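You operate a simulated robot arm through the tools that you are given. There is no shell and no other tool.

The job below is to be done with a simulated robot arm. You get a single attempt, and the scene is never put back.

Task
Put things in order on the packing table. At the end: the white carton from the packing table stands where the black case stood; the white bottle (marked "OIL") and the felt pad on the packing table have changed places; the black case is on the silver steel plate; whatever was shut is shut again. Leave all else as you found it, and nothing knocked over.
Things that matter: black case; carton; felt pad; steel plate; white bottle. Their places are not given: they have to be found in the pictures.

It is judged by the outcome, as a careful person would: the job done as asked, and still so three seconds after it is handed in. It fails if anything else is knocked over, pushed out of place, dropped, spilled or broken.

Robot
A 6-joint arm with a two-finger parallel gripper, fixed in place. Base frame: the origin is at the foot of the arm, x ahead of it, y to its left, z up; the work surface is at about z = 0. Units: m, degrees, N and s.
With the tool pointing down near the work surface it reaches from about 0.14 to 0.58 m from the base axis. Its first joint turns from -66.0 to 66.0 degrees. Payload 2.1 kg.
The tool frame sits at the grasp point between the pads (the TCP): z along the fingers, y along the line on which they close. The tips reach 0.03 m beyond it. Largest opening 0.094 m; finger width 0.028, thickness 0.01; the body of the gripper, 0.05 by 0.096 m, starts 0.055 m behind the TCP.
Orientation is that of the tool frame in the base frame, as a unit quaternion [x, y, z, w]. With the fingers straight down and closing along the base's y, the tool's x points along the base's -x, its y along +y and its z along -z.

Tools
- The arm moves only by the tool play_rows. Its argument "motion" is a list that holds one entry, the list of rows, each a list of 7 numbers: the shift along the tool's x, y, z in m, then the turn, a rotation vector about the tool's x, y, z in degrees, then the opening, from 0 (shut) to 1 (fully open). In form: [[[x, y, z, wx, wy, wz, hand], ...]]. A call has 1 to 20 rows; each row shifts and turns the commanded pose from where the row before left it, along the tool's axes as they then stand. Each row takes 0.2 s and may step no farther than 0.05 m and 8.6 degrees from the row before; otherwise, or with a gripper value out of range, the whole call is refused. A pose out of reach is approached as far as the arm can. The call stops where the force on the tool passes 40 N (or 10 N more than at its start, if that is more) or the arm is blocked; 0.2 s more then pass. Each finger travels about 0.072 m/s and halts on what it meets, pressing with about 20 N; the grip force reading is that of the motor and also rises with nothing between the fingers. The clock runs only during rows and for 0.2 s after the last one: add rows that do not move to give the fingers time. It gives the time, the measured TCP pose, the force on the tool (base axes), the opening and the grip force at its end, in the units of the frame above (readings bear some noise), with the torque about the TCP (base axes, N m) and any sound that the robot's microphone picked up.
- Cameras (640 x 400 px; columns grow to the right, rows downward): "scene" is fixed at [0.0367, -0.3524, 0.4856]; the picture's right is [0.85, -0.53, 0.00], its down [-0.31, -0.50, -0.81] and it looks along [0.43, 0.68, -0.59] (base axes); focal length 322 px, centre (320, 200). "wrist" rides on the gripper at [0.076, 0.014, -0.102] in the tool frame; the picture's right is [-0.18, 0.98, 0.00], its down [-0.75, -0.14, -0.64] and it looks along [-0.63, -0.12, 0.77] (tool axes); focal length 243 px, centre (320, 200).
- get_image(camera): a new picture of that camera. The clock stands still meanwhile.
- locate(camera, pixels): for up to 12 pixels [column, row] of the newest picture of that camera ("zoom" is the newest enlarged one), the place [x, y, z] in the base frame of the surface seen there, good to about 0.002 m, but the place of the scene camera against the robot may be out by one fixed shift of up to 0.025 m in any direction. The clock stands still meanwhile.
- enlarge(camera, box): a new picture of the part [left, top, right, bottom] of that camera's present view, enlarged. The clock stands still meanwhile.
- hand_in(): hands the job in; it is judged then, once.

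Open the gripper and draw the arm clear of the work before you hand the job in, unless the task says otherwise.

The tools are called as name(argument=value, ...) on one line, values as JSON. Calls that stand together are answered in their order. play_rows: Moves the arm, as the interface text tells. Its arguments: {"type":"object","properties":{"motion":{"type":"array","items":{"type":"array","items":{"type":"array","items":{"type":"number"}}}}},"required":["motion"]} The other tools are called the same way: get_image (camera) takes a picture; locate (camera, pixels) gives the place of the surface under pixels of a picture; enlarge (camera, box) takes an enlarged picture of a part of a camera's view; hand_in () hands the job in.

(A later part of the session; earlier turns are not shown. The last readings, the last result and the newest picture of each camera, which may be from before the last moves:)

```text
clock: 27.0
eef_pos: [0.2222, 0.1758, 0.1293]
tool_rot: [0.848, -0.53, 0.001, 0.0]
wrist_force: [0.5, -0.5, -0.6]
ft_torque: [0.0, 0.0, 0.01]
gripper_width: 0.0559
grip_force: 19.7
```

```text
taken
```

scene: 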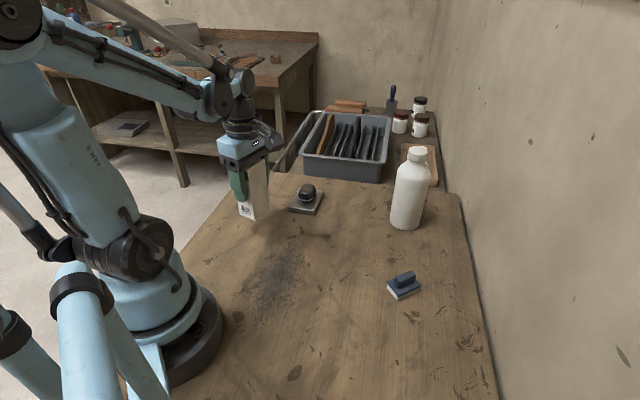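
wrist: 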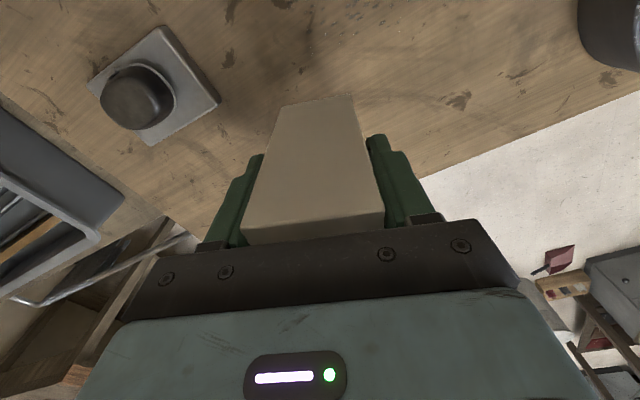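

The tool reads (0.222,0.176), about 1–2 mm off; I correct slightly and lower to just above the table.

play_rows(motion=[[[0.0009, -0.0008, 0.02, 0, 0, 0, 0.3], [0, 0, 0.017, 0, 0, 0, 0.3], [0, 0, 0.006, 0, 0, 0, 0.3], [0, 0, 0, 0, 0, 0, 0.3]]])

play_rows(motion=[[[0, 0, 0.002, 0, 0, 0, 0.3], [0, 0, 0, 0, 0, 0, 0.3]]])

enlarge(camera="scene", box=[210, 130, 330, 250])

```text
clock: 28.0
eef_pos: [0.2239, 0.1766, 0.0861]
tool_rot: [0.848, -0.53, 0.0, 0.0]
wrist_force: [-0.3, -1.0, -0.9]
ft_torque: [-0.01, 0.02, 0.04]
gripper_width: 0.0558
grip_force: 20.0
```

```text
clock: 28.6
eef_pos: [0.2237, 0.1757, 0.084]
tool_rot: [0.848, -0.53, -0.001, 0.0]
wrist_force: [-0.4, -0.1, -1.4]
ft_torque: [0.03, -0.02, 0.01]
gripper_width: 0.0558
grip_force: 19.7
```

```text
3.33 times, centred on (270, 190) of scene
```

zoom: 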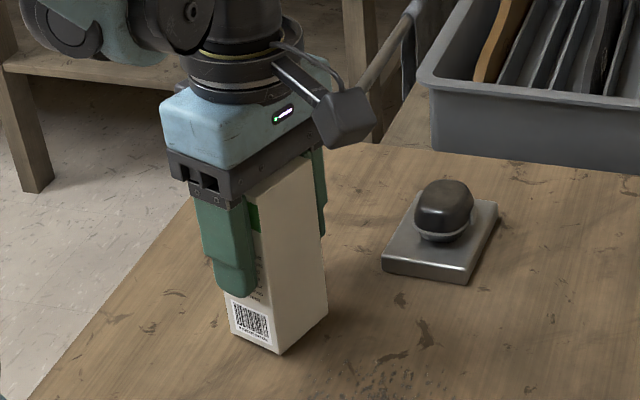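

Still 2–3 mm above the table (z 0.084 against 0.081 at grasp). I lower a millimetre at a time until contact shows.

play_rows(motion=[[[0, 0, 0.0015, 0, 0, 0, 0.3], [0, 0, 0, 0, 0, 0, 0.3]]])

play_rows(motion=[[[0, 0, 0.001, 0, 0, 0, 0.3], [0, 0, 0, 0, 0, 0, 0.3]]])

```text
clock: 29.2
eef_pos: [0.2244, 0.1759, 0.0846]
tool_rot: [0.848, -0.53, 0.0, 0.0]
wrist_force: [0.3, 0.4, -0.9]
ft_torque: [-0.04, -0.04, 0.0]
gripper_width: 0.0559
grip_force: 19.7
```

```text
clock: 29.8
eef_pos: [0.2244, 0.1765, 0.0828]
tool_rot: [0.848, -0.53, -0.001, 0.001]
wrist_force: [-0.2, 0.5, -1.0]
ft_torque: [0.01, -0.02, 0.0]
gripper_width: 0.056
grip_force: 19.9
```

No contact yet; I continue down in millimetre steps with a tiny y correction.

play_rows(motion=[[[0.0009, 0.0004, 0.001, 0, 0, 0, 0.3], [0, 0, 0, 0, 0, 0, 0.3]]])

play_rows(motion=[[[0, 0, 0.001, 0, 0, 0, 0.3], [0, 0, 0, 0, 0, 0, 0.3]]])

```text
clock: 30.4
eef_pos: [0.2254, 0.1747, 0.0814]
tool_rot: [0.847, -0.531, 0.0, 0.0]
wrist_force: [0.9, -0.4, -1.0]
ft_torque: [0.0, 0.0, 0.0]
gripper_width: 0.0559
grip_force: 20.0
```

```text
clock: 31.0
eef_pos: [0.2258, 0.1749, 0.0812]
tool_rot: [0.848, -0.53, 0.0, 0.0]
wrist_force: [-0.8, -0.4, 9.9]
ft_torque: [0.0, 0.04, -0.01]
gripper_width: 0.0561
grip_force: 19.9
```

Contact at 9.9 N: the carton rests on the table. I open the fingers gradually and check it stands.

play_rows(motion=[[[0, 0, -0.0005, 0, 0, 0, 0.62], [0, 0, 0, 0, 0, 0, 0.7], [0, 0, 0, 0, 0, 0, 0.82], [0, 0, 0, 0, 0, 0, 1], [0, 0, 0, 0, 0, 0, 1]]])

get_image(camera="wrist")

```text
clock: 32.2
eef_pos: [0.225, 0.1763, 0.0812]
tool_rot: [0.848, -0.529, 0.0, 0.0]
wrist_force: [0.9, 0.8, -0.4]
ft_torque: [0.01, -0.01, -0.02]
gripper_width: 0.0941
grip_force: 0.1
```

```text
taken
```

wrist: 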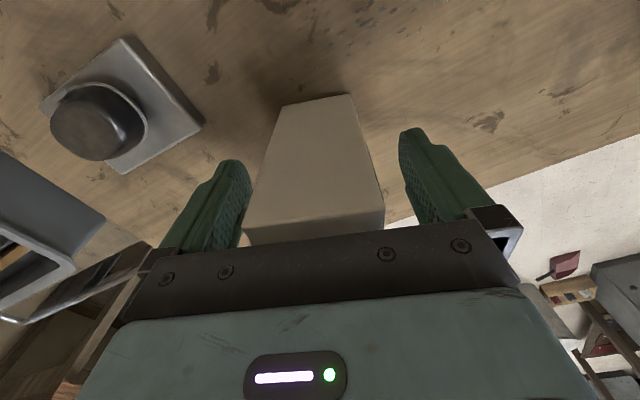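

Released and standing. I lift straight up to z≈0.25.

play_rows(motion=[[[0, 0, -0.02, 0, 0, 0, 1], [0, 0, -0.03, 0, 0, 0, 1], [0, 0, -0.04, 0, 0, 0, 1], [0, 0, -0.04, 0, 0, 0, 1], [0, 0, -0.04, 0, 0, 0, 1], [0, 0, 0, 0, 0, 0, 1]]])

get_image(camera="wrist")

get_image(camera="scene")

```text
clock: 33.6
eef_pos: [0.2224, 0.1742, 0.2539]
tool_rot: [0.848, -0.53, 0.0, 0.0]
wrist_force: [0.2, 0.9, 0.2]
ft_torque: [-0.02, 0.01, 0.0]
gripper_width: 0.0939
grip_force: 0.1
```

```text
taken
```

wrist: 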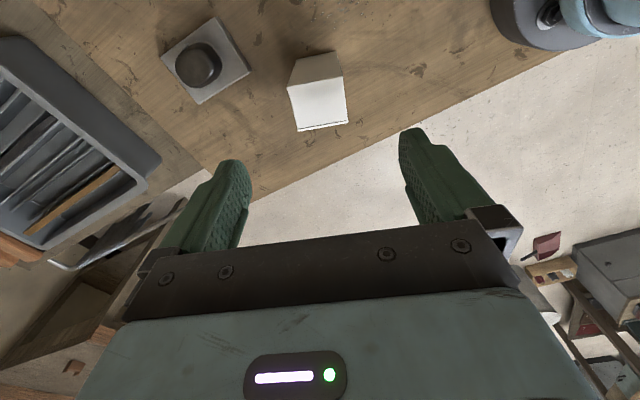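

```text
taken
```

scene: 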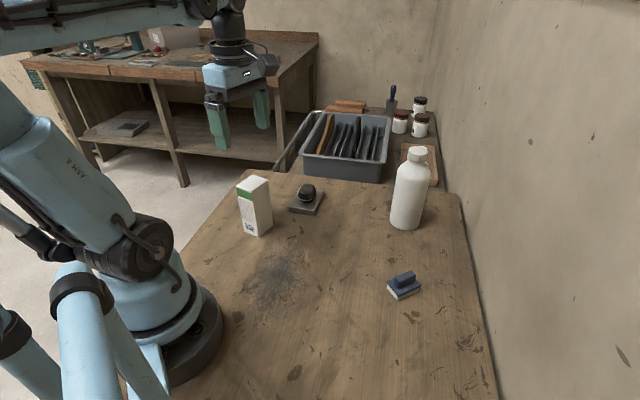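

locate(camera="wrist", pixels=[[288, 88], [342, 78], [347, 121], [299, 130], [318, 103]])

enlarge(camera="scene", box=[360, 135, 450, 240])

enlarge(camera="scene", box=[370, 255, 440, 315])

```text
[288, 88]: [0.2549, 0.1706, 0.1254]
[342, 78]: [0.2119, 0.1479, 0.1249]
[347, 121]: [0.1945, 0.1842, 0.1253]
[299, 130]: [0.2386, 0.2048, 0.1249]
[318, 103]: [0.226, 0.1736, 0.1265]
```

```text
3.81 times, centred on (405, 188) of scene
```

zoom: 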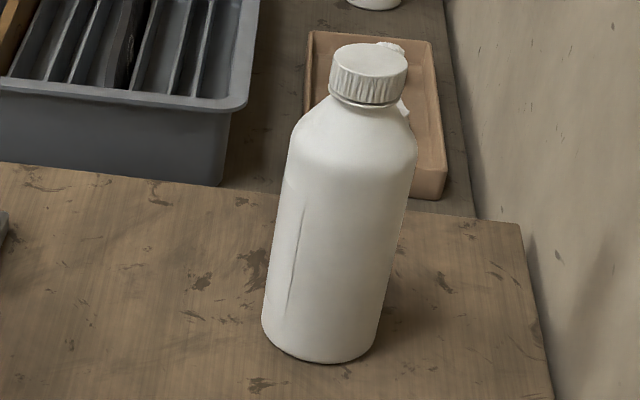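

```text
6.67 times, centred on (405, 285) of scene
```

zoom: 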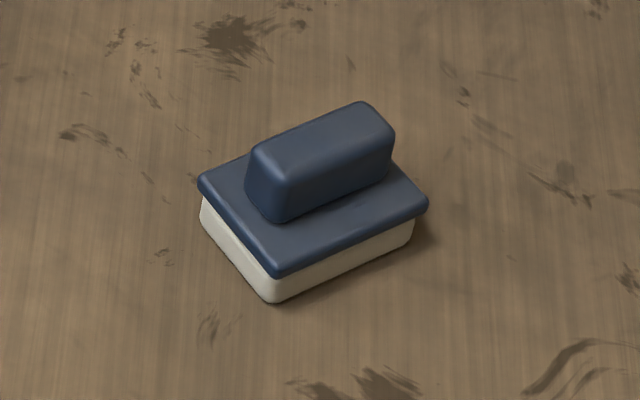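

The carton stands centred at (0.225,0.177), on the case's old spot. Now I turn the tool back and move to view the bottle; first I check how near the wall and the tray are.

locate(camera="scene", pixels=[[462, 195], [480, 270], [490, 340], [500, 200], [440, 185], [380, 183], [430, 215], [425, 225], [395, 225], [418, 160]])

play_rows(motion=[[[0, 0, 0, 0, 0, 8.3, 1], [0, 0, 0, 0, 0, 8.3, 1], [0, 0, 0, 0, 0, 8.3, 1], [0, 0, 0, 0, 0, 8.3, 1], [0, 0, 0, 0, 0, 8.3, 1], [0, 0, 0, 0, 0, 8.3, 1], [0, 0, 0, 0, 0, 8.3, 1], [0, 0, 0, 0, 0, 8.3, 1], [0, 0, 0, 0, 0, 8.3, 1], [0, 0, 0, 0, 0, 8.3, 1], [0, 0, 0, 0, 0, 8.3, 1], [0, 0, 0, 0, 0, 8.3, 1], [0, 0, 0, 0, 0, 8.3, 1], [0, 0, 0, 0, 0, 8.1, 1], [0, 0, 0, 0, 0, 0, 1]]])

```text
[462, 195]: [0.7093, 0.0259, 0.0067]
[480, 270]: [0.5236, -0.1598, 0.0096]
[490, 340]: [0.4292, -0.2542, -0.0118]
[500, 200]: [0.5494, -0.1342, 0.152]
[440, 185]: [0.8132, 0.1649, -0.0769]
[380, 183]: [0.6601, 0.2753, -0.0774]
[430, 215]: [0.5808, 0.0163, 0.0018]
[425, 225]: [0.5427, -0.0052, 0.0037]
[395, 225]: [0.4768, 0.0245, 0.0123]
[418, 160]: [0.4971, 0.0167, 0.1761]
```

```text
clock: 36.8
eef_pos: [0.2266, 0.174, 0.2514]
tool_rot: [0.001, 1.0, -0.001, 0.0]
wrist_force: [0.0, 0.4, 0.7]
ft_torque: [-0.02, 0.01, -0.02]
gripper_width: 0.0939
grip_force: 0.0
```

The wall runs along y≈x−0.68, ~0.13 m from bottle and pad, so there's room. I move to about (0.35,0.03,0.27) to view the bottle and pad with the wrist camera.

play_rows(motion=[[[-0.0247, -0.0288, -0.004, 0, 0, 0, 1], [-0.0247, -0.0288, -0.004, 0, 0, 0, 1], [-0.0247, -0.0288, -0.004, 0, 0, 0, 1], [-0.0247, -0.0288, -0.004, 0, 0, 0, 1], [-0.0247, -0.0288, -0.004, 0, 0, 0, 1], [0, 0, 0, 0, 0, 0, 1], [0, 0, 0, 0, 0, 0, 1]]])

get_image(camera="wrist")

get_image(camera="scene")

```text
clock: 38.4
eef_pos: [0.3493, 0.029, 0.2731]
tool_rot: [0.001, 1.0, 0.001, 0.0]
wrist_force: [1.1, 0.3, -0.5]
ft_torque: [0.03, 0.03, 0.02]
gripper_width: 0.0939
grip_force: 0.0
```

```text
taken
```

wrist: 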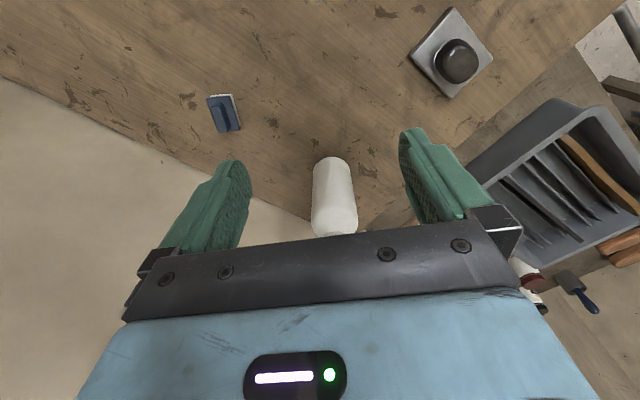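

```text
taken
```

scene: 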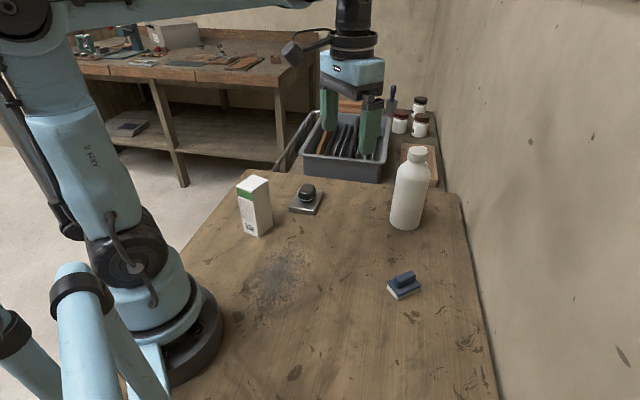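

The bottle spans wrist columns 313–357, rows 157–235; the pad is at (224,113). I enlarge both and locate points on them.

enlarge(camera="wrist", box=[290, 145, 380, 240])

locate(camera="wrist", pixels=[[316, 175], [350, 172], [332, 175], [315, 190], [353, 188], [334, 190], [334, 210], [330, 159], [314, 205], [356, 203], [340, 225], [322, 160]])

enlarge(camera="wrist", box=[195, 85, 255, 140])

```text
4.21 times, centred on (335, 192) of wrist
```

zoom: 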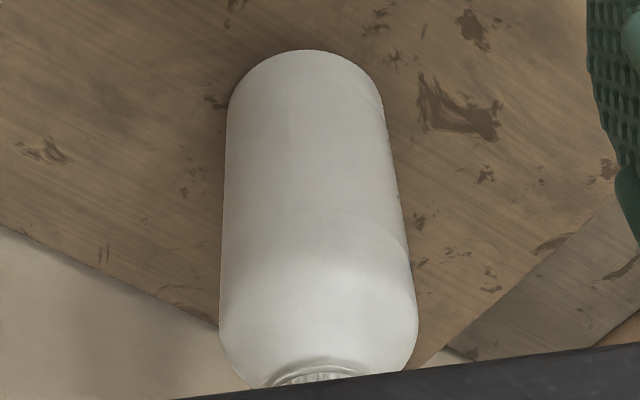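

```text
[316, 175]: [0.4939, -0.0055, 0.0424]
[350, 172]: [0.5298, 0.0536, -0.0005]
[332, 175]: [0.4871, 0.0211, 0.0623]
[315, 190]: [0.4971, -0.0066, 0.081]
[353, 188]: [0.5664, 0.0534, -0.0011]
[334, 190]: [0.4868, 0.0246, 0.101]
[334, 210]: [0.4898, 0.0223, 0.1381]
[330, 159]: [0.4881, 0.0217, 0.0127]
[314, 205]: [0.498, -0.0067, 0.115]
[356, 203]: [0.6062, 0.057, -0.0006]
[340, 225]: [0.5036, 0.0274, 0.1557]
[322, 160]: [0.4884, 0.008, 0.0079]
```

```text
7.27 times, centred on (225, 112) of wrist
```

zoom: 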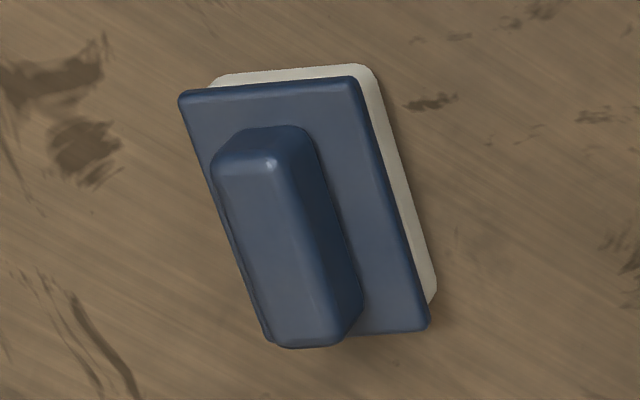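

The pad's handle runs along its long side. I locate the pad's corners and handle in this zoom.

locate(camera="zoom", pixels=[[190, 98], [350, 85], [424, 322], [270, 335], [225, 168], [275, 160], [345, 320], [285, 335], [280, 240], [350, 150], [240, 180], [320, 300]])

enlarge(camera="wrist", box=[290, 145, 380, 240])

locate(camera="zoom", pixels=[[230, 290], [260, 290], [290, 290], [320, 290], [350, 290], [380, 290], [405, 290], [232, 150], [260, 150], [300, 150], [350, 150], [380, 150]])

```text
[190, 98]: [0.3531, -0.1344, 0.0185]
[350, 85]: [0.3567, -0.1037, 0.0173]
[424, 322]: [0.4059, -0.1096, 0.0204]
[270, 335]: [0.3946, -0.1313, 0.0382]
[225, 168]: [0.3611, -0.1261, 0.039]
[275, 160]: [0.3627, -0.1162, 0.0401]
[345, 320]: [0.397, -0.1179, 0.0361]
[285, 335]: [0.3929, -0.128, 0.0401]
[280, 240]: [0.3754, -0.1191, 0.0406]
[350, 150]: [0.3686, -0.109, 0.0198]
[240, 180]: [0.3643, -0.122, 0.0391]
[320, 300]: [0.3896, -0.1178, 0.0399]
```

```text
4.21 times, centred on (335, 192) of wrist
```

zoom: 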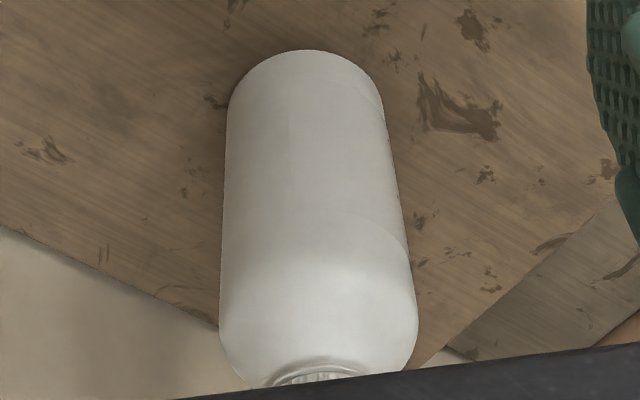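

```text
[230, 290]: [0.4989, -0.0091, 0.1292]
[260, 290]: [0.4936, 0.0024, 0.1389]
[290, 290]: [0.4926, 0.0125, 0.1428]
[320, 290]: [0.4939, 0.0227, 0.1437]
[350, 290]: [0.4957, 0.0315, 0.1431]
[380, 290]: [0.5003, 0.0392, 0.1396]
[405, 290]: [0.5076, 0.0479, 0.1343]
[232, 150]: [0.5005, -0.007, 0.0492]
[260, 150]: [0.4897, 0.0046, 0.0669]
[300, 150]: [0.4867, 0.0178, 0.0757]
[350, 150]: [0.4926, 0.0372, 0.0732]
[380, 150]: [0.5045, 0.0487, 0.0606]
```

The bottle's circle fit gives centre (0.519,0.020), radius 0.0325. I move forward, staying at z≈0.27, to view its cap and confirm axis and height.

play_rows(motion=[[[-0.03, -0.003, 0, 0, 0, 0, 1], [-0.03, -0.003, 0, 0, 0, 0, 1], [-0.03, -0.003, 0, 0, 0, 0, 1], [0, 0, 0, 0, 0, 0, 1], [0, 0, 0, 0, 0, 0, 1]]])

get_image(camera="wrist")

enlarge(camera="wrist", box=[270, 110, 390, 240])

```text
clock: 39.6
eef_pos: [0.44, 0.0199, 0.2724]
tool_rot: [0.0, 1.0, 0.0, 0.0]
wrist_force: [0.4, 0.4, -0.3]
ft_torque: [0.04, 0.01, 0.0]
gripper_width: 0.0941
grip_force: 0.2
```

```text
taken
```

wrist: 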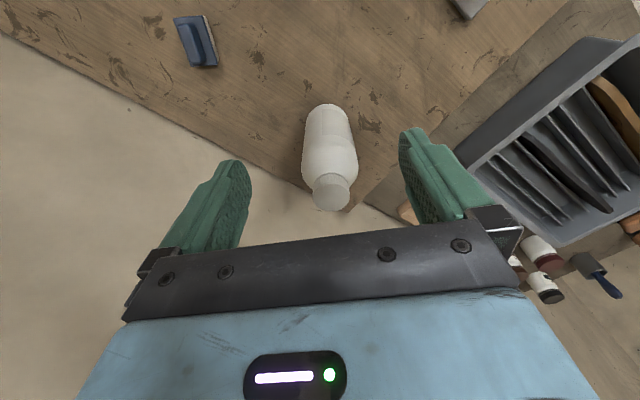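

```text
3.08 times, centred on (330, 175) of wrist
```

zoom: 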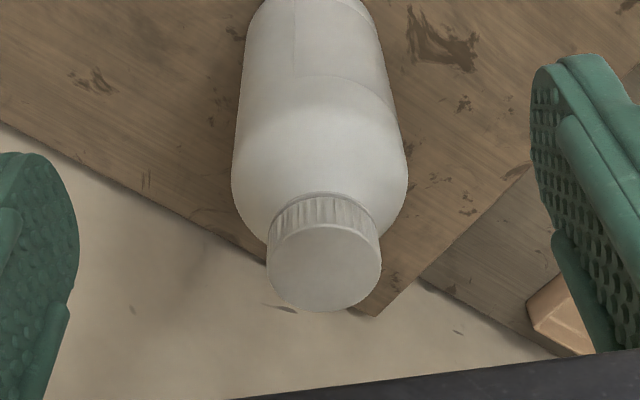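

The cap top is visible at zoom (325,265). I locate its rim and centre, and the shoulder.

locate(camera="zoom", pixels=[[272, 265], [378, 260], [325, 305], [325, 228], [325, 265], [325, 205], [325, 175], [325, 140], [325, 110], [325, 60], [245, 180], [398, 160]])

```text
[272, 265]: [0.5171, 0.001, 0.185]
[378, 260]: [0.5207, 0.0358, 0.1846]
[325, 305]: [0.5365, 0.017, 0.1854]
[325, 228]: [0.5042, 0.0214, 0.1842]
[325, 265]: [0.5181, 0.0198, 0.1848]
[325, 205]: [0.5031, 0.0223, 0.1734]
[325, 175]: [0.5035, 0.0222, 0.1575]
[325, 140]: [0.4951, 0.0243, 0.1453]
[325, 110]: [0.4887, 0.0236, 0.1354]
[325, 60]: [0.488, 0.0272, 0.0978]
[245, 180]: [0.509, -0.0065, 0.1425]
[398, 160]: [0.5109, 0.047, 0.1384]
```

Cap top z=0.185, axis at (0.519,0.019). I move directly above and lower to TCP z≈0.137 so the pads take the cylinder just below the shoulder and the body clears the cap.

play_rows(motion=[[[-0.0395, -0.0003, 0, 0, 0, 0, 1], [-0.0395, -0.0003, 0, 0, 0, 0, 1], [0, 0, 0, 0, 0, 0, 1], [0, 0, 0.035, 0, 0, 0, 1], [0, 0, 0.035, 0, 0, 0, 1], [0, 0, 0.03, 0, 0, 0, 1], [0, 0, 0, 0, 0, 0, 1]]])

get_image(camera="wrist")

enlarge(camera="scene", box=[350, 70, 480, 240])

```text
clock: 41.2
eef_pos: [0.5177, 0.0237, 0.1724]
tool_rot: [0.001, 1.0, 0.0, -0.001]
wrist_force: [-0.1, 0.0, 0.5]
ft_torque: [0.01, -0.05, -0.05]
gripper_width: 0.0939
grip_force: 0.1
```

```text
taken
```

wrist: 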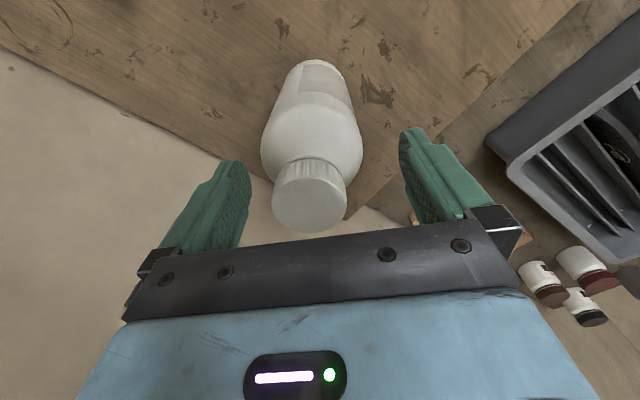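

```text
2.35 times, centred on (415, 155) of scene
```

zoom: 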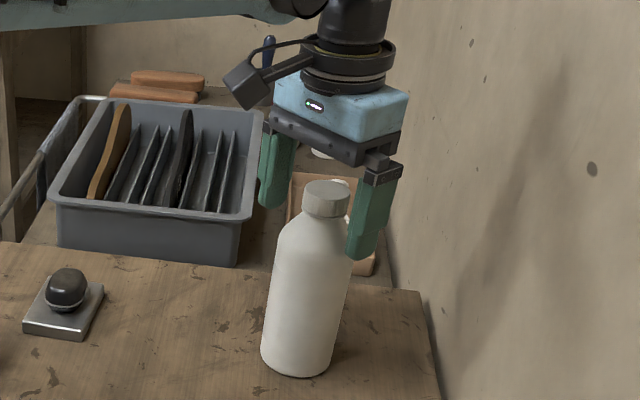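

The tool reads y=0.0237 and the cap appears left of centre at (310,205); I locate the cap again and correct before going lower.

locate(camera="wrist", pixels=[[274, 198], [346, 193], [310, 205], [310, 185], [310, 228], [265, 150], [358, 145], [310, 130]])

play_rows(motion=[[[0, 0, 0, 0, 0, 0, 1], [0, 0, 0, 0, 0, 0, 1]]])

```text
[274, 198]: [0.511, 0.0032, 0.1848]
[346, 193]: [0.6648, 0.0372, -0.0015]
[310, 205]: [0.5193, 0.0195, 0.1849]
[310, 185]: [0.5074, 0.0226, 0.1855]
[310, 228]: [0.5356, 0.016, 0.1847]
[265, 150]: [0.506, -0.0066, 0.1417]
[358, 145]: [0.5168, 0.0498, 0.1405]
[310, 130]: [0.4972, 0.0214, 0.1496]
```

```text
clock: 41.8
eef_pos: [0.5169, 0.0232, 0.1719]
tool_rot: [0.001, 1.0, 0.0, 0.0]
wrist_force: [0.1, 0.5, 0.6]
ft_torque: [0.02, 0.02, 0.02]
gripper_width: 0.094
grip_force: 0.1
```

The tool sits 4 mm left of the axis. I shift −4 mm in y, +2 mm in x, then check the pose again.

play_rows(motion=[[[-0.002, -0.004, 0, 0, 0, 0, 1], [0, 0, 0, 0, 0, 0, 1], [0, 0, 0, 0, 0, 0, 1]]])

```text
clock: 42.6
eef_pos: [0.5189, 0.0189, 0.1726]
tool_rot: [0.001, 1.0, 0.0, 0.0]
wrist_force: [0.3, -0.1, 0.3]
ft_torque: [-0.02, 0.0, -0.01]
gripper_width: 0.0939
grip_force: 0.0
```

The pose is now (0.519,0.019). I lower by 0.035 m to z≈0.137.

play_rows(motion=[[[0, 0, 0.02, 0, 0, 0, 1], [0, 0, 0.015, 0, 0, 0, 1], [0, 0, 0, 0, 0, 0, 1]]])

get_image(camera="wrist")

enlarge(camera="scene", box=[360, 100, 460, 235])

```text
clock: 43.4
eef_pos: [0.5193, 0.0182, 0.137]
tool_rot: [0.0, 1.0, 0.001, 0.001]
wrist_force: [0.3, -1.1, -0.1]
ft_torque: [0.04, 0.02, 0.0]
gripper_width: 0.094
grip_force: 0.2
```

```text
taken
```

wrist: 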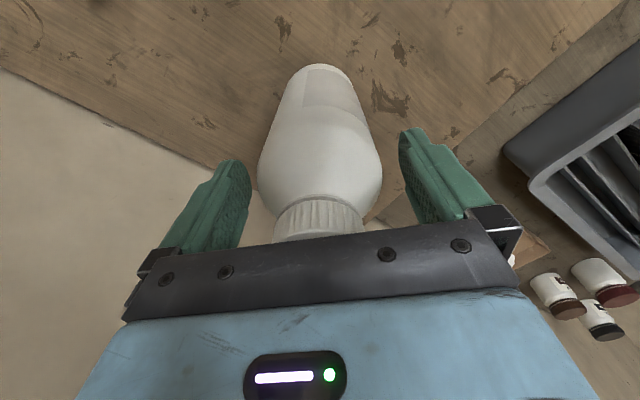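

```text
2.96 times, centred on (410, 168) of scene
```

zoom: 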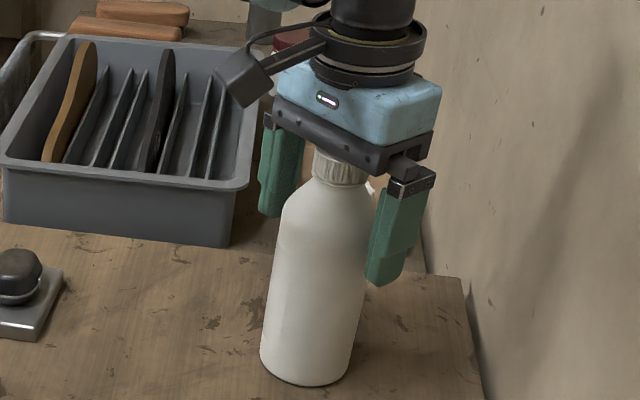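

The bottle is between the fingers below the gripper body. I close slowly.

play_rows(motion=[[[0, 0, 0, 0, 0, 0, 0.88], [0, 0, 0, 0, 0, 0, 0.8], [0, 0, 0, 0, 0, 0, 0.74], [0, 0, 0, 0, 0, 0, 0.68], [0, 0, 0, 0, 0, 0, 0.6], [0, 0, 0, 0, 0, 0, 0.5], [0, 0, 0, 0, 0, 0, 0.5]]])

get_image(camera="wrist")

```text
clock: 45.0
eef_pos: [0.5199, 0.0181, 0.138]
tool_rot: [0.0, 1.0, 0.0, 0.0]
wrist_force: [0.3, -2.0, 2.0]
ft_torque: [-0.11, -0.03, 0.03]
gripper_width: 0.0669
grip_force: 20.0
```

```text
taken
```

wrist: 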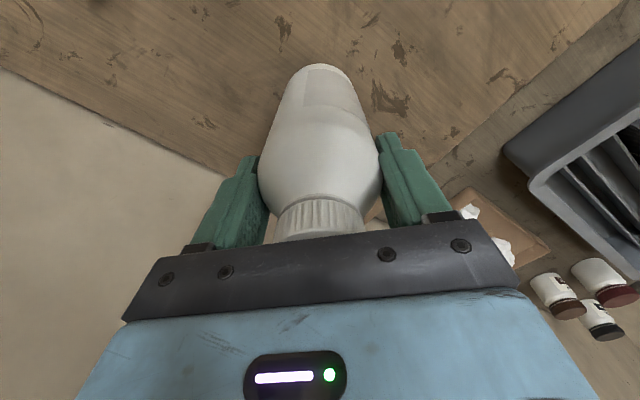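

Gripped at 0.067 m with 20 N. I lift gently by 0.02 m and read the load.

play_rows(motion=[[[0, 0, -0.005, 0, 0, 0, 0.5], [0, 0, -0.008, 0, 0, 0, 0.5], [0, 0, -0.01, 0, 0, 0, 0.5], [0, 0, 0, 0, 0, 0, 0.5], [0, 0, 0, 0, 0, 0, 0.5]]])

get_image(camera="wrist")

enlarge(camera="scene", box=[360, 90, 460, 240])

```text
clock: 46.2
eef_pos: [0.5192, 0.0178, 0.1622]
tool_rot: [0.0, 1.0, 0.0, -0.001]
wrist_force: [-0.5, 0.5, -3.9]
ft_torque: [-0.01, 0.01, 0.01]
gripper_width: 0.0668
grip_force: 19.9
```

```text
taken
```

wrist: 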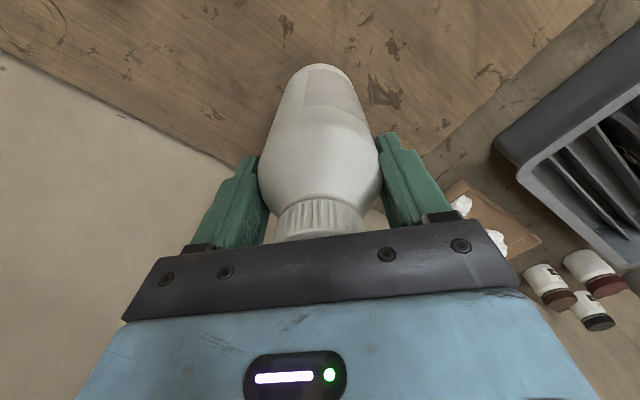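

```text
2.67 times, centred on (410, 165) of scene
```

zoom: 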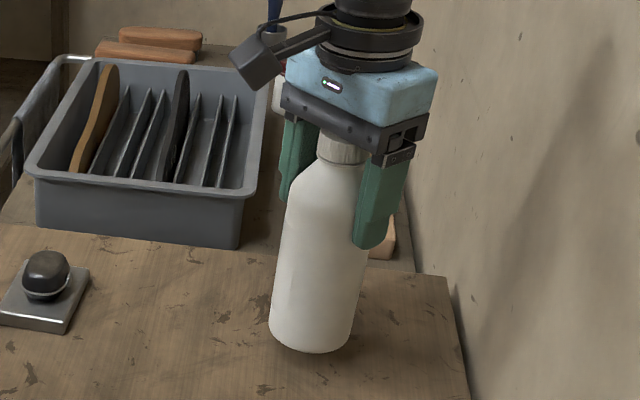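

The bottle hangs straight, weight ≈4 N. I raise it so its base clears the pad (0.043 m), then carry it to a free spot at about (0.27,−0.22) for the time being.

play_rows(motion=[[[0, 0, -0.025, 0, 0, 0, 0.5], [0, 0, -0.03, 0, 0, 0, 0.5], [0, 0, -0.018, 0, 0, 0, 0.5], [0.0125, -0.0119, 0, 0, 0, 0, 0.5], [0.0199, -0.019, 0, 0, 0, 0, 0.5], [0.0274, -0.0262, 0, 0, 0, 0, 0.5], [0.0299, -0.0286, 0, 0, 0, 0, 0.5], [0.0299, -0.0286, 0, 0, 0, 0, 0.5], [0.0299, -0.0286, 0, 0, 0, 0, 0.5], [0.0299, -0.0286, 0, 0, 0, 0, 0.5], [0.0274, -0.0262, 0, 0, 0, 0, 0.5], [0.0224, -0.0214, 0, 0, 0, 0, 0.5], [0.0125, -0.0119, 0, 0, 0, 0, 0.5], [0.0075, -0.0071, 0, 0, 0, 0, 0.5], [0, 0, 0, 0, 0, 0, 0.5], [0, 0, 0, 0, 0, 0, 0.5]]])

get_image(camera="scene")

get_image(camera="wrist")

```text
clock: 49.6
eef_pos: [0.2698, -0.2202, 0.2323]
tool_rot: [0.001, 1.0, 0.001, 0.0]
wrist_force: [-0.4, 0.2, -3.2]
ft_torque: [-0.02, 0.0, 0.01]
gripper_width: 0.0666
grip_force: 20.3
```

```text
taken
```

scene: 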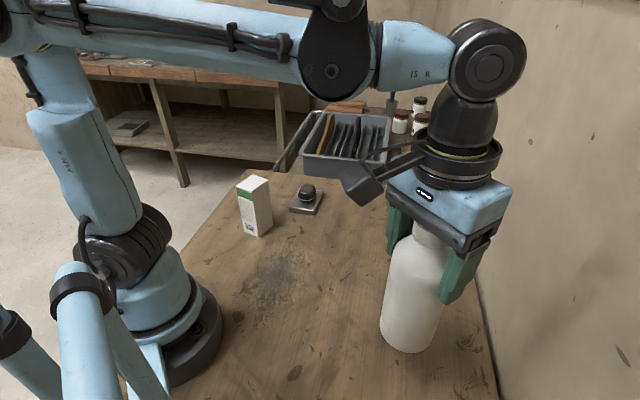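

```text
taken
```

wrist: 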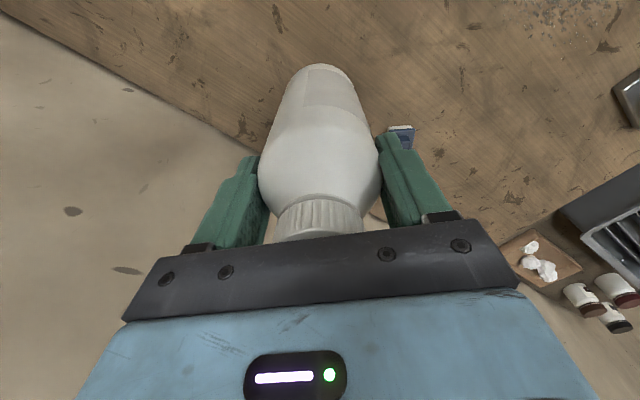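

The bottle is over bare table at (0.27,−0.22). I lower it to just above the table.

play_rows(motion=[[[0, 0, 0.03, 0, 0, 0, 0.5], [0, 0, 0.03, 0, 0, 0, 0.5], [0, 0, 0.02, 0, 0, 0, 0.5], [0, 0, 0.01, 0, 0, 0, 0.5], [0, 0, 0, 0, 0, 0, 0.5]]])

play_rows(motion=[[[0, 0, 0.002, 0, 0, 0, 0.5], [0, 0, 0, 0, 0, 0, 0.5]]])

```text
clock: 50.8
eef_pos: [0.27, -0.2222, 0.1425]
tool_rot: [0.001, 1.0, 0.0, 0.0]
wrist_force: [0.2, -0.1, -3.0]
ft_torque: [0.02, -0.01, -0.01]
gripper_width: 0.0668
grip_force: 20.3
```

```text
clock: 51.4
eef_pos: [0.2707, -0.2208, 0.1402]
tool_rot: [0.0, 1.0, 0.0, 0.0]
wrist_force: [-0.8, -1.1, -4.1]
ft_torque: [0.03, -0.02, 0.02]
gripper_width: 0.0667
grip_force: 19.9
```

Still hanging (fz −4.1 at z 0.140). I go down by about a millimetre per step until it touches.

play_rows(motion=[[[0, 0, 0.0015, 0, 0, 0, 0.5], [0, 0, 0, 0, 0, 0, 0.5]]])

play_rows(motion=[[[0, 0, 0.001, 0, 0, 0, 0.5], [0, 0, 0, 0, 0, 0, 0.5]]])

```text
clock: 52.0
eef_pos: [0.2698, -0.222, 0.1392]
tool_rot: [0.001, 1.0, 0.0, 0.0]
wrist_force: [-0.5, -0.3, -3.9]
ft_torque: [0.01, -0.03, 0.0]
gripper_width: 0.0666
grip_force: 20.1
```

```text
clock: 52.6
eef_pos: [0.2701, -0.2212, 0.1388]
tool_rot: [0.0, 1.0, 0.0, 0.0]
wrist_force: [-0.4, 0.2, -3.6]
ft_torque: [0.06, 0.02, 0.01]
gripper_width: 0.0669
grip_force: 20.1
```

No contact yet; I continue.

play_rows(motion=[[[0, 0, 0.001, 0, 0, 0, 0.5], [0, 0, 0, 0, 0, 0, 0.5]]])

play_rows(motion=[[[0, 0, 0.001, 0, 0, 0, 0.5], [0, 0, 0, 0, 0, 0, 0.5]]])

```text
clock: 53.2
eef_pos: [0.27, -0.2207, 0.1382]
tool_rot: [0.001, 1.0, 0.0, 0.0]
wrist_force: [1.0, 3.1, 23.1]
ft_torque: [-0.08, 0.13, -0.01]
gripper_width: 0.0666
grip_force: 20.2
```

```text
clock: 53.6
eef_pos: [0.2687, -0.2202, 0.1381]
tool_rot: [-0.001, 1.0, 0.001, -0.001]
wrist_force: [-0.6, 2.4, 8.4]
ft_torque: [-0.08, 0.0, 0.01]
gripper_width: 0.067
grip_force: 20.1
stopped in row 1: the force on the tool passed its limit at 42 N (the readings are from after the stop); the commanded pose is now the measured one
```

The bottle stands on the table (contact 8 N after the stop). I release by opening slowly.

play_rows(motion=[[[0, 0, 0, 0, 0, 0, 0.72], [0, 0, 0, 0, 0, 0, 0.76], [0, 0, 0, 0, 0, 0, 0.82], [0, 0, 0, 0, 0, 0, 0.9], [0, 0, 0, 0, 0, 0, 1], [0, 0, 0, 0, 0, 0, 1]]])

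get_image(camera="wrist")

get_image(camera="scene")

```text
clock: 55.0
eef_pos: [0.2703, -0.2216, 0.137]
tool_rot: [-0.001, 1.0, 0.0, 0.0]
wrist_force: [0.7, 0.6, 1.0]
ft_torque: [0.0, 0.02, -0.02]
gripper_width: 0.0939
grip_force: 0.1
```

```text
taken
```

wrist: 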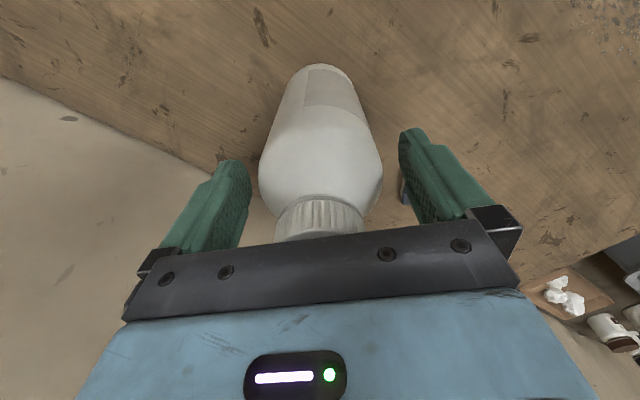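

```text
taken
```

scene: 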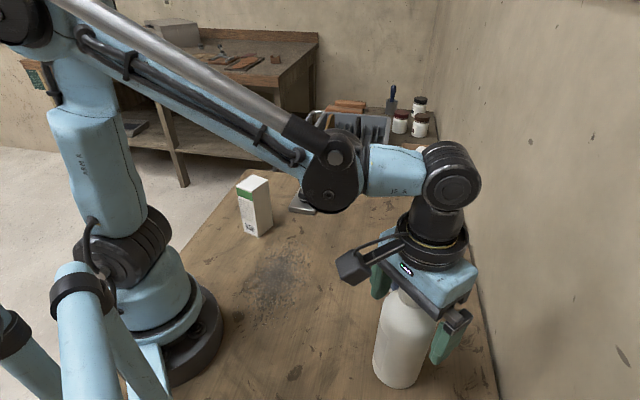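

The bottle stands upright at its temporary place. I lift straight up clear of its cap and move over the pad at about (0.379,−0.122).

play_rows(motion=[[[0, 0, -0.02, 0, 0, 0, 1], [0, 0, -0.03, 0, 0, 0, 1], [0, 0, -0.04, 0, 0, 0, 1], [0, 0, -0.03, 0, 0, 0, 1], [0, 0, 0, 0, 0, 0, 1], [-0.0273, 0.0247, 0, 0, 0, 0, 1], [-0.0273, 0.0247, 0, 0, 0, 0, 1], [-0.0273, 0.0247, 0, 0, 0, 0, 1], [-0.0273, 0.0247, 0, 0, 0, 0, 1], [0, 0, 0, 0, 0, 0, 1], [0, 0, 0, 0, 0, 0, 1]]])

get_image(camera="wrist")

get_image(camera="scene")

```text
clock: 57.4
eef_pos: [0.3788, -0.1187, 0.257]
tool_rot: [-0.001, 1.0, 0.001, 0.0]
wrist_force: [0.7, -0.4, 0.2]
ft_torque: [-0.06, -0.03, 0.0]
gripper_width: 0.094
grip_force: 0.0
```

```text
taken
```

wrist: 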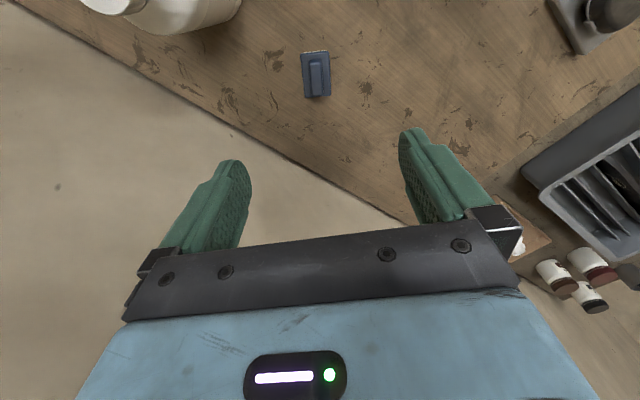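

```text
taken
```

scene: 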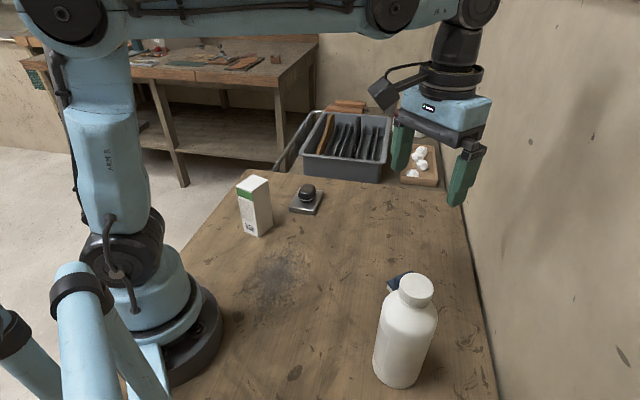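

The pad is at wrist (316,75), seen nearly from above. I enlarge and locate its corners and handle.

enlarge(camera="wrist", box=[286, 40, 346, 110])

```text
5.71 times, centred on (316, 75) of wrist
```

zoom: 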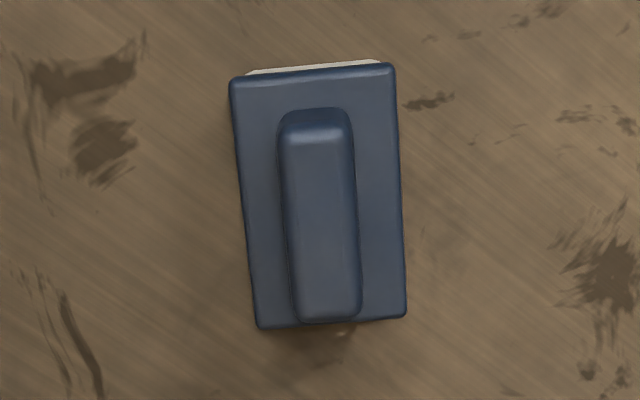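

locate(camera="zoom", pixels=[[236, 82], [390, 68], [403, 312], [260, 324], [287, 140], [350, 137], [296, 310], [360, 305], [322, 220], [285, 220], [355, 220], [240, 200]])

```text
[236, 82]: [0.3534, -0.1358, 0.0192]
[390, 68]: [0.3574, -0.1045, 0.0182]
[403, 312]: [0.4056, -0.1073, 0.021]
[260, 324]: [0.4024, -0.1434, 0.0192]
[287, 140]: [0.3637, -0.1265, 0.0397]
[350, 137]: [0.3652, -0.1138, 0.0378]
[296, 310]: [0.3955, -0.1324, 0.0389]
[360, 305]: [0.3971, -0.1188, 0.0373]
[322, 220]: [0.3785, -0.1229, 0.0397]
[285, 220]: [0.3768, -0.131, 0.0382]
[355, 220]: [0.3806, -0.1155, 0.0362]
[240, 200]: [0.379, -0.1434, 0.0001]
```

The pad's centre is (0.3795,−0.123), its long axis at about −8°; the handle is 0.016 m wide with top at z≈0.040. I align the tool (8° turn, −4 mm in y) and descend partway to z≈0.10.

play_rows(motion=[[[0, -0.0043, 0, 0, 0, 0, 1], [0, 0, 0, 0, 0, 8, 1], [0, 0, 0.04, 0, 0, 0, 1], [0, 0, 0.04, 0, 0, 0, 1], [0, 0, 0.04, 0, 0, 0, 0.8], [0, 0, 0.037, 0, 0, 0, 0.7], [0, 0, 0, 0, 0, 0, 0.7], [0, 0, 0, 0, 0, 0, 0.7]]])

get_image(camera="wrist")

enlarge(camera="wrist", box=[240, 70, 400, 210])

```text
clock: 59.2
eef_pos: [0.3779, -0.1246, 0.1018]
tool_rot: [0.07, 0.998, 0.001, 0.0]
wrist_force: [0.6, -0.6, -0.3]
ft_torque: [-0.01, 0.03, -0.01]
gripper_width: 0.0658
grip_force: 0.1
```

```text
taken
```

wrist: 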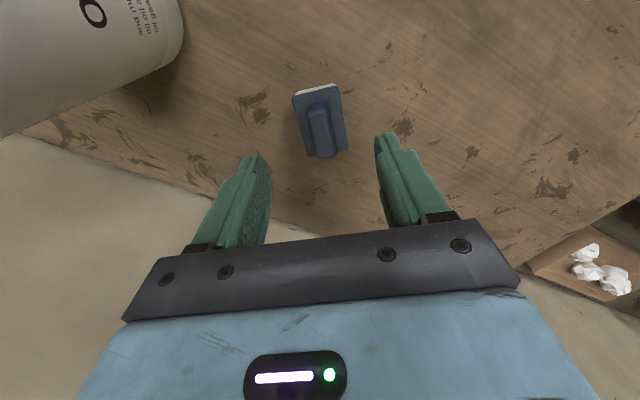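

```text
2.86 times, centred on (320, 140) of wrist
```

zoom: 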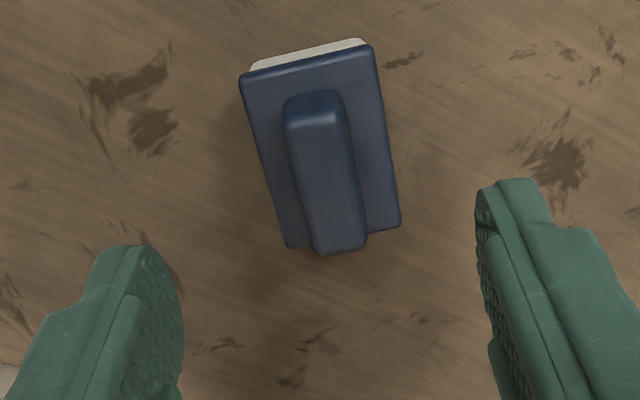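

I verify the handle's line against the tool in this nearer view.

locate(camera="zoom", pixels=[[290, 130], [340, 122], [316, 240], [364, 235], [318, 180], [245, 78], [372, 48], [398, 222], [290, 245], [300, 180], [350, 175]])

```text
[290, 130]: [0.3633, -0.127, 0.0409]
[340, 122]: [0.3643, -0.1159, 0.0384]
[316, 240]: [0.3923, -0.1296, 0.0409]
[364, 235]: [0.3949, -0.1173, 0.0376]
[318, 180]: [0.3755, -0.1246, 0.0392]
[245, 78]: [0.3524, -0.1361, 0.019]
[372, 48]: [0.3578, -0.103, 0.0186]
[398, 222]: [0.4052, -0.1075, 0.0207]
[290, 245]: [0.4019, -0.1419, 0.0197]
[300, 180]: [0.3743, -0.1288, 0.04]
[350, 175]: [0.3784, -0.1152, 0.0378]
```

The pad's axis is nearer −6°, centre (0.379,−0.122). I make the small correction and descend to z≈0.054 with the tips beside the handle, above the backing.

play_rows(motion=[[[-0.0008, 0.002, 0.01, 0, 0, -2, 0.6], [0, 0, 0.02, 0, 0, 0, 0.5], [0, 0, 0.013, 0, 0, 0, 0.5], [0, 0, 0.004, 0, 0, 0, 0.5], [0, 0, 0, 0, 0, 0, 0.5], [0, 0, 0, 0, 0, 0, 0.5]]])

enlarge(camera="wrist", box=[220, 80, 420, 240])

get_image(camera="scene")

```text
clock: 60.6
eef_pos: [0.3787, -0.1243, 0.0538]
tool_rot: [0.052, 0.999, 0.001, 0.0]
wrist_force: [0.7, 0.0, 0.2]
ft_torque: [0.0, 0.03, 0.0]
gripper_width: 0.0468
grip_force: 0.0
```

```text
2.50 times, centred on (320, 160) of wrist
```

zoom: 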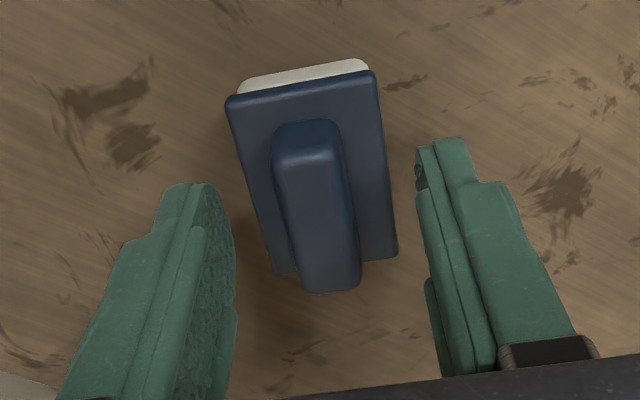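

```text
taken
```

scene: 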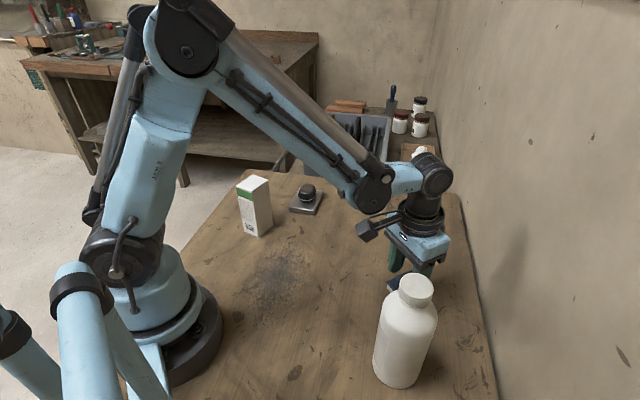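

Tips straddle the handle with clearance. I close on the handle.

play_rows(motion=[[[0, 0, 0, 0, 0, 0, 0.4], [0, 0, 0, 0, 0, 0, 0.3], [0, 0, 0, 0, 0, 0, 0.22], [0, 0, 0, 0, 0, 0, 0.15], [0, 0, 0, 0, 0, 0, 0.08], [0, 0, 0, 0, 0, 0, 0.08]]])

enlarge(camera="wrist", box=[220, 80, 420, 240])

```text
clock: 62.0
eef_pos: [0.378, -0.1242, 0.0537]
tool_rot: [0.052, 0.999, 0.001, 0.0]
wrist_force: [0.0, 0.0, -0.3]
ft_torque: [-0.02, 0.04, -0.02]
gripper_width: 0.0149
grip_force: 20.0
```

```text
2.50 times, centred on (320, 160) of wrist
```

zoom: 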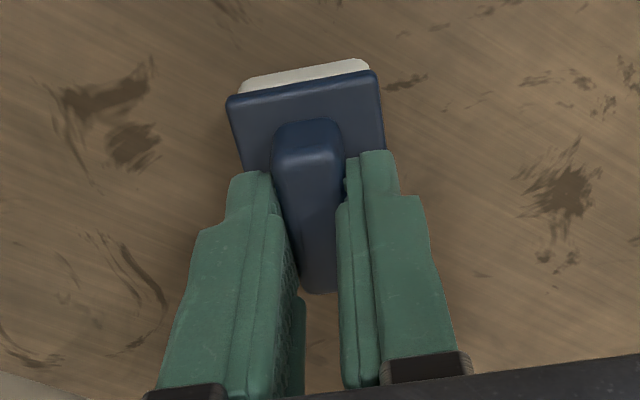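

Gripped at 0.015 m with 20 N, pad not displaced. I lift it slowly.

play_rows(motion=[[[0, 0, -0.01, 0, 0, 0, 0.08], [0, 0, -0.02, 0, 0, 0, 0.08], [0, 0, -0.03, 0, 0, 0, 0.08], [0, 0, -0.03, 0, 0, 0, 0.08], [0, 0, 0, 0, 0, 0, 0.08]]])

get_image(camera="wrist")

get_image(camera="scene")

```text
clock: 63.2
eef_pos: [0.3832, -0.1247, 0.145]
tool_rot: [0.052, 0.999, 0.001, -0.001]
wrist_force: [-0.7, -0.3, -1.3]
ft_torque: [0.0, 0.01, -0.01]
gripper_width: 0.0149
grip_force: 20.1
```

```text
taken
```

wrist: 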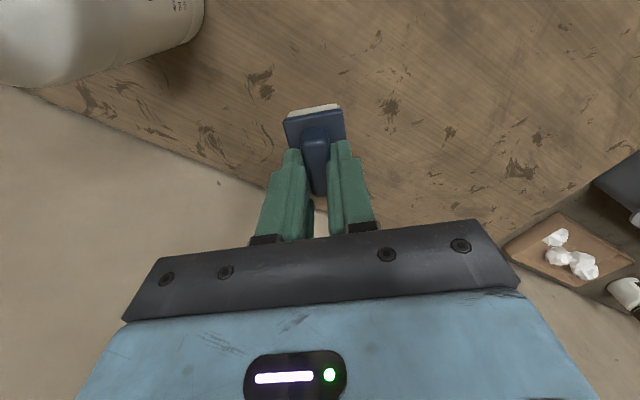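

```text
taken
```

scene: 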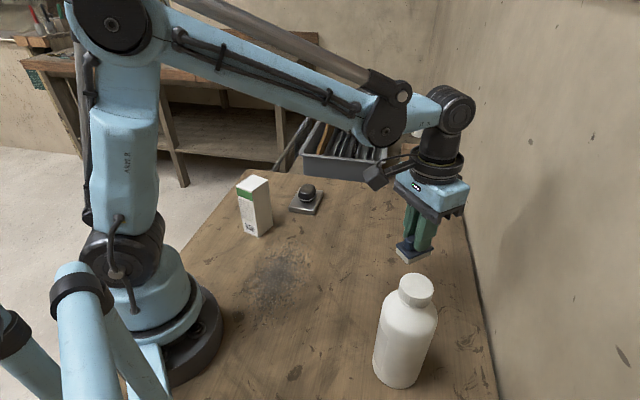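

The pad is held level. I carry it to above the bottle's old place at (0.519,0.019).

play_rows(motion=[[[-0.0241, 0.0312, 0, 0, 0, 0, 0.08], [-0.0241, 0.0312, 0, 0, 0, 0, 0.08], [-0.0241, 0.0312, 0, 0, 0, 0, 0.08], [-0.0241, 0.0312, 0, 0, 0, 0, 0.08], [-0.0241, 0.0312, 0, 0, 0, 0, 0.08], [0, 0, 0.03, 0, 0, 0, 0.08], [0, 0, 0, 0, 0, 0, 0.08], [0, 0, 0, 0, 0, 0, 0.08]]])

get_image(camera="wrist")

get_image(camera="scene")

```text
clock: 65.0
eef_pos: [0.5145, 0.0182, 0.1113]
tool_rot: [0.052, 0.999, 0.002, -0.001]
wrist_force: [-0.5, -0.6, 0.1]
ft_torque: [0.0, 0.03, 0.04]
gripper_width: 0.0151
grip_force: 20.6
```

```text
taken
```

wrist: 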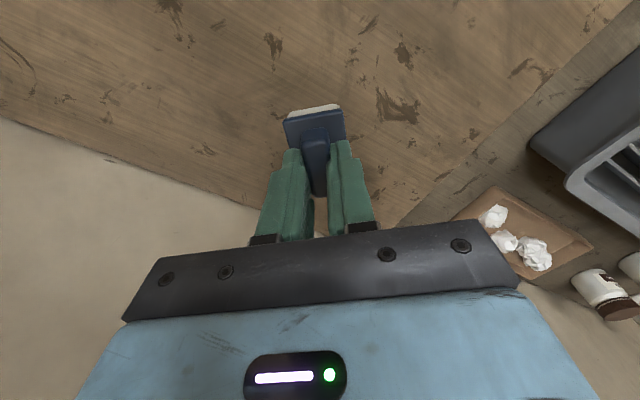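

```text
taken
```

scene: 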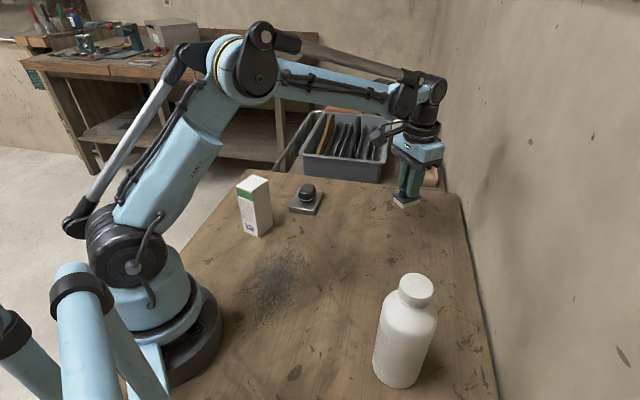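

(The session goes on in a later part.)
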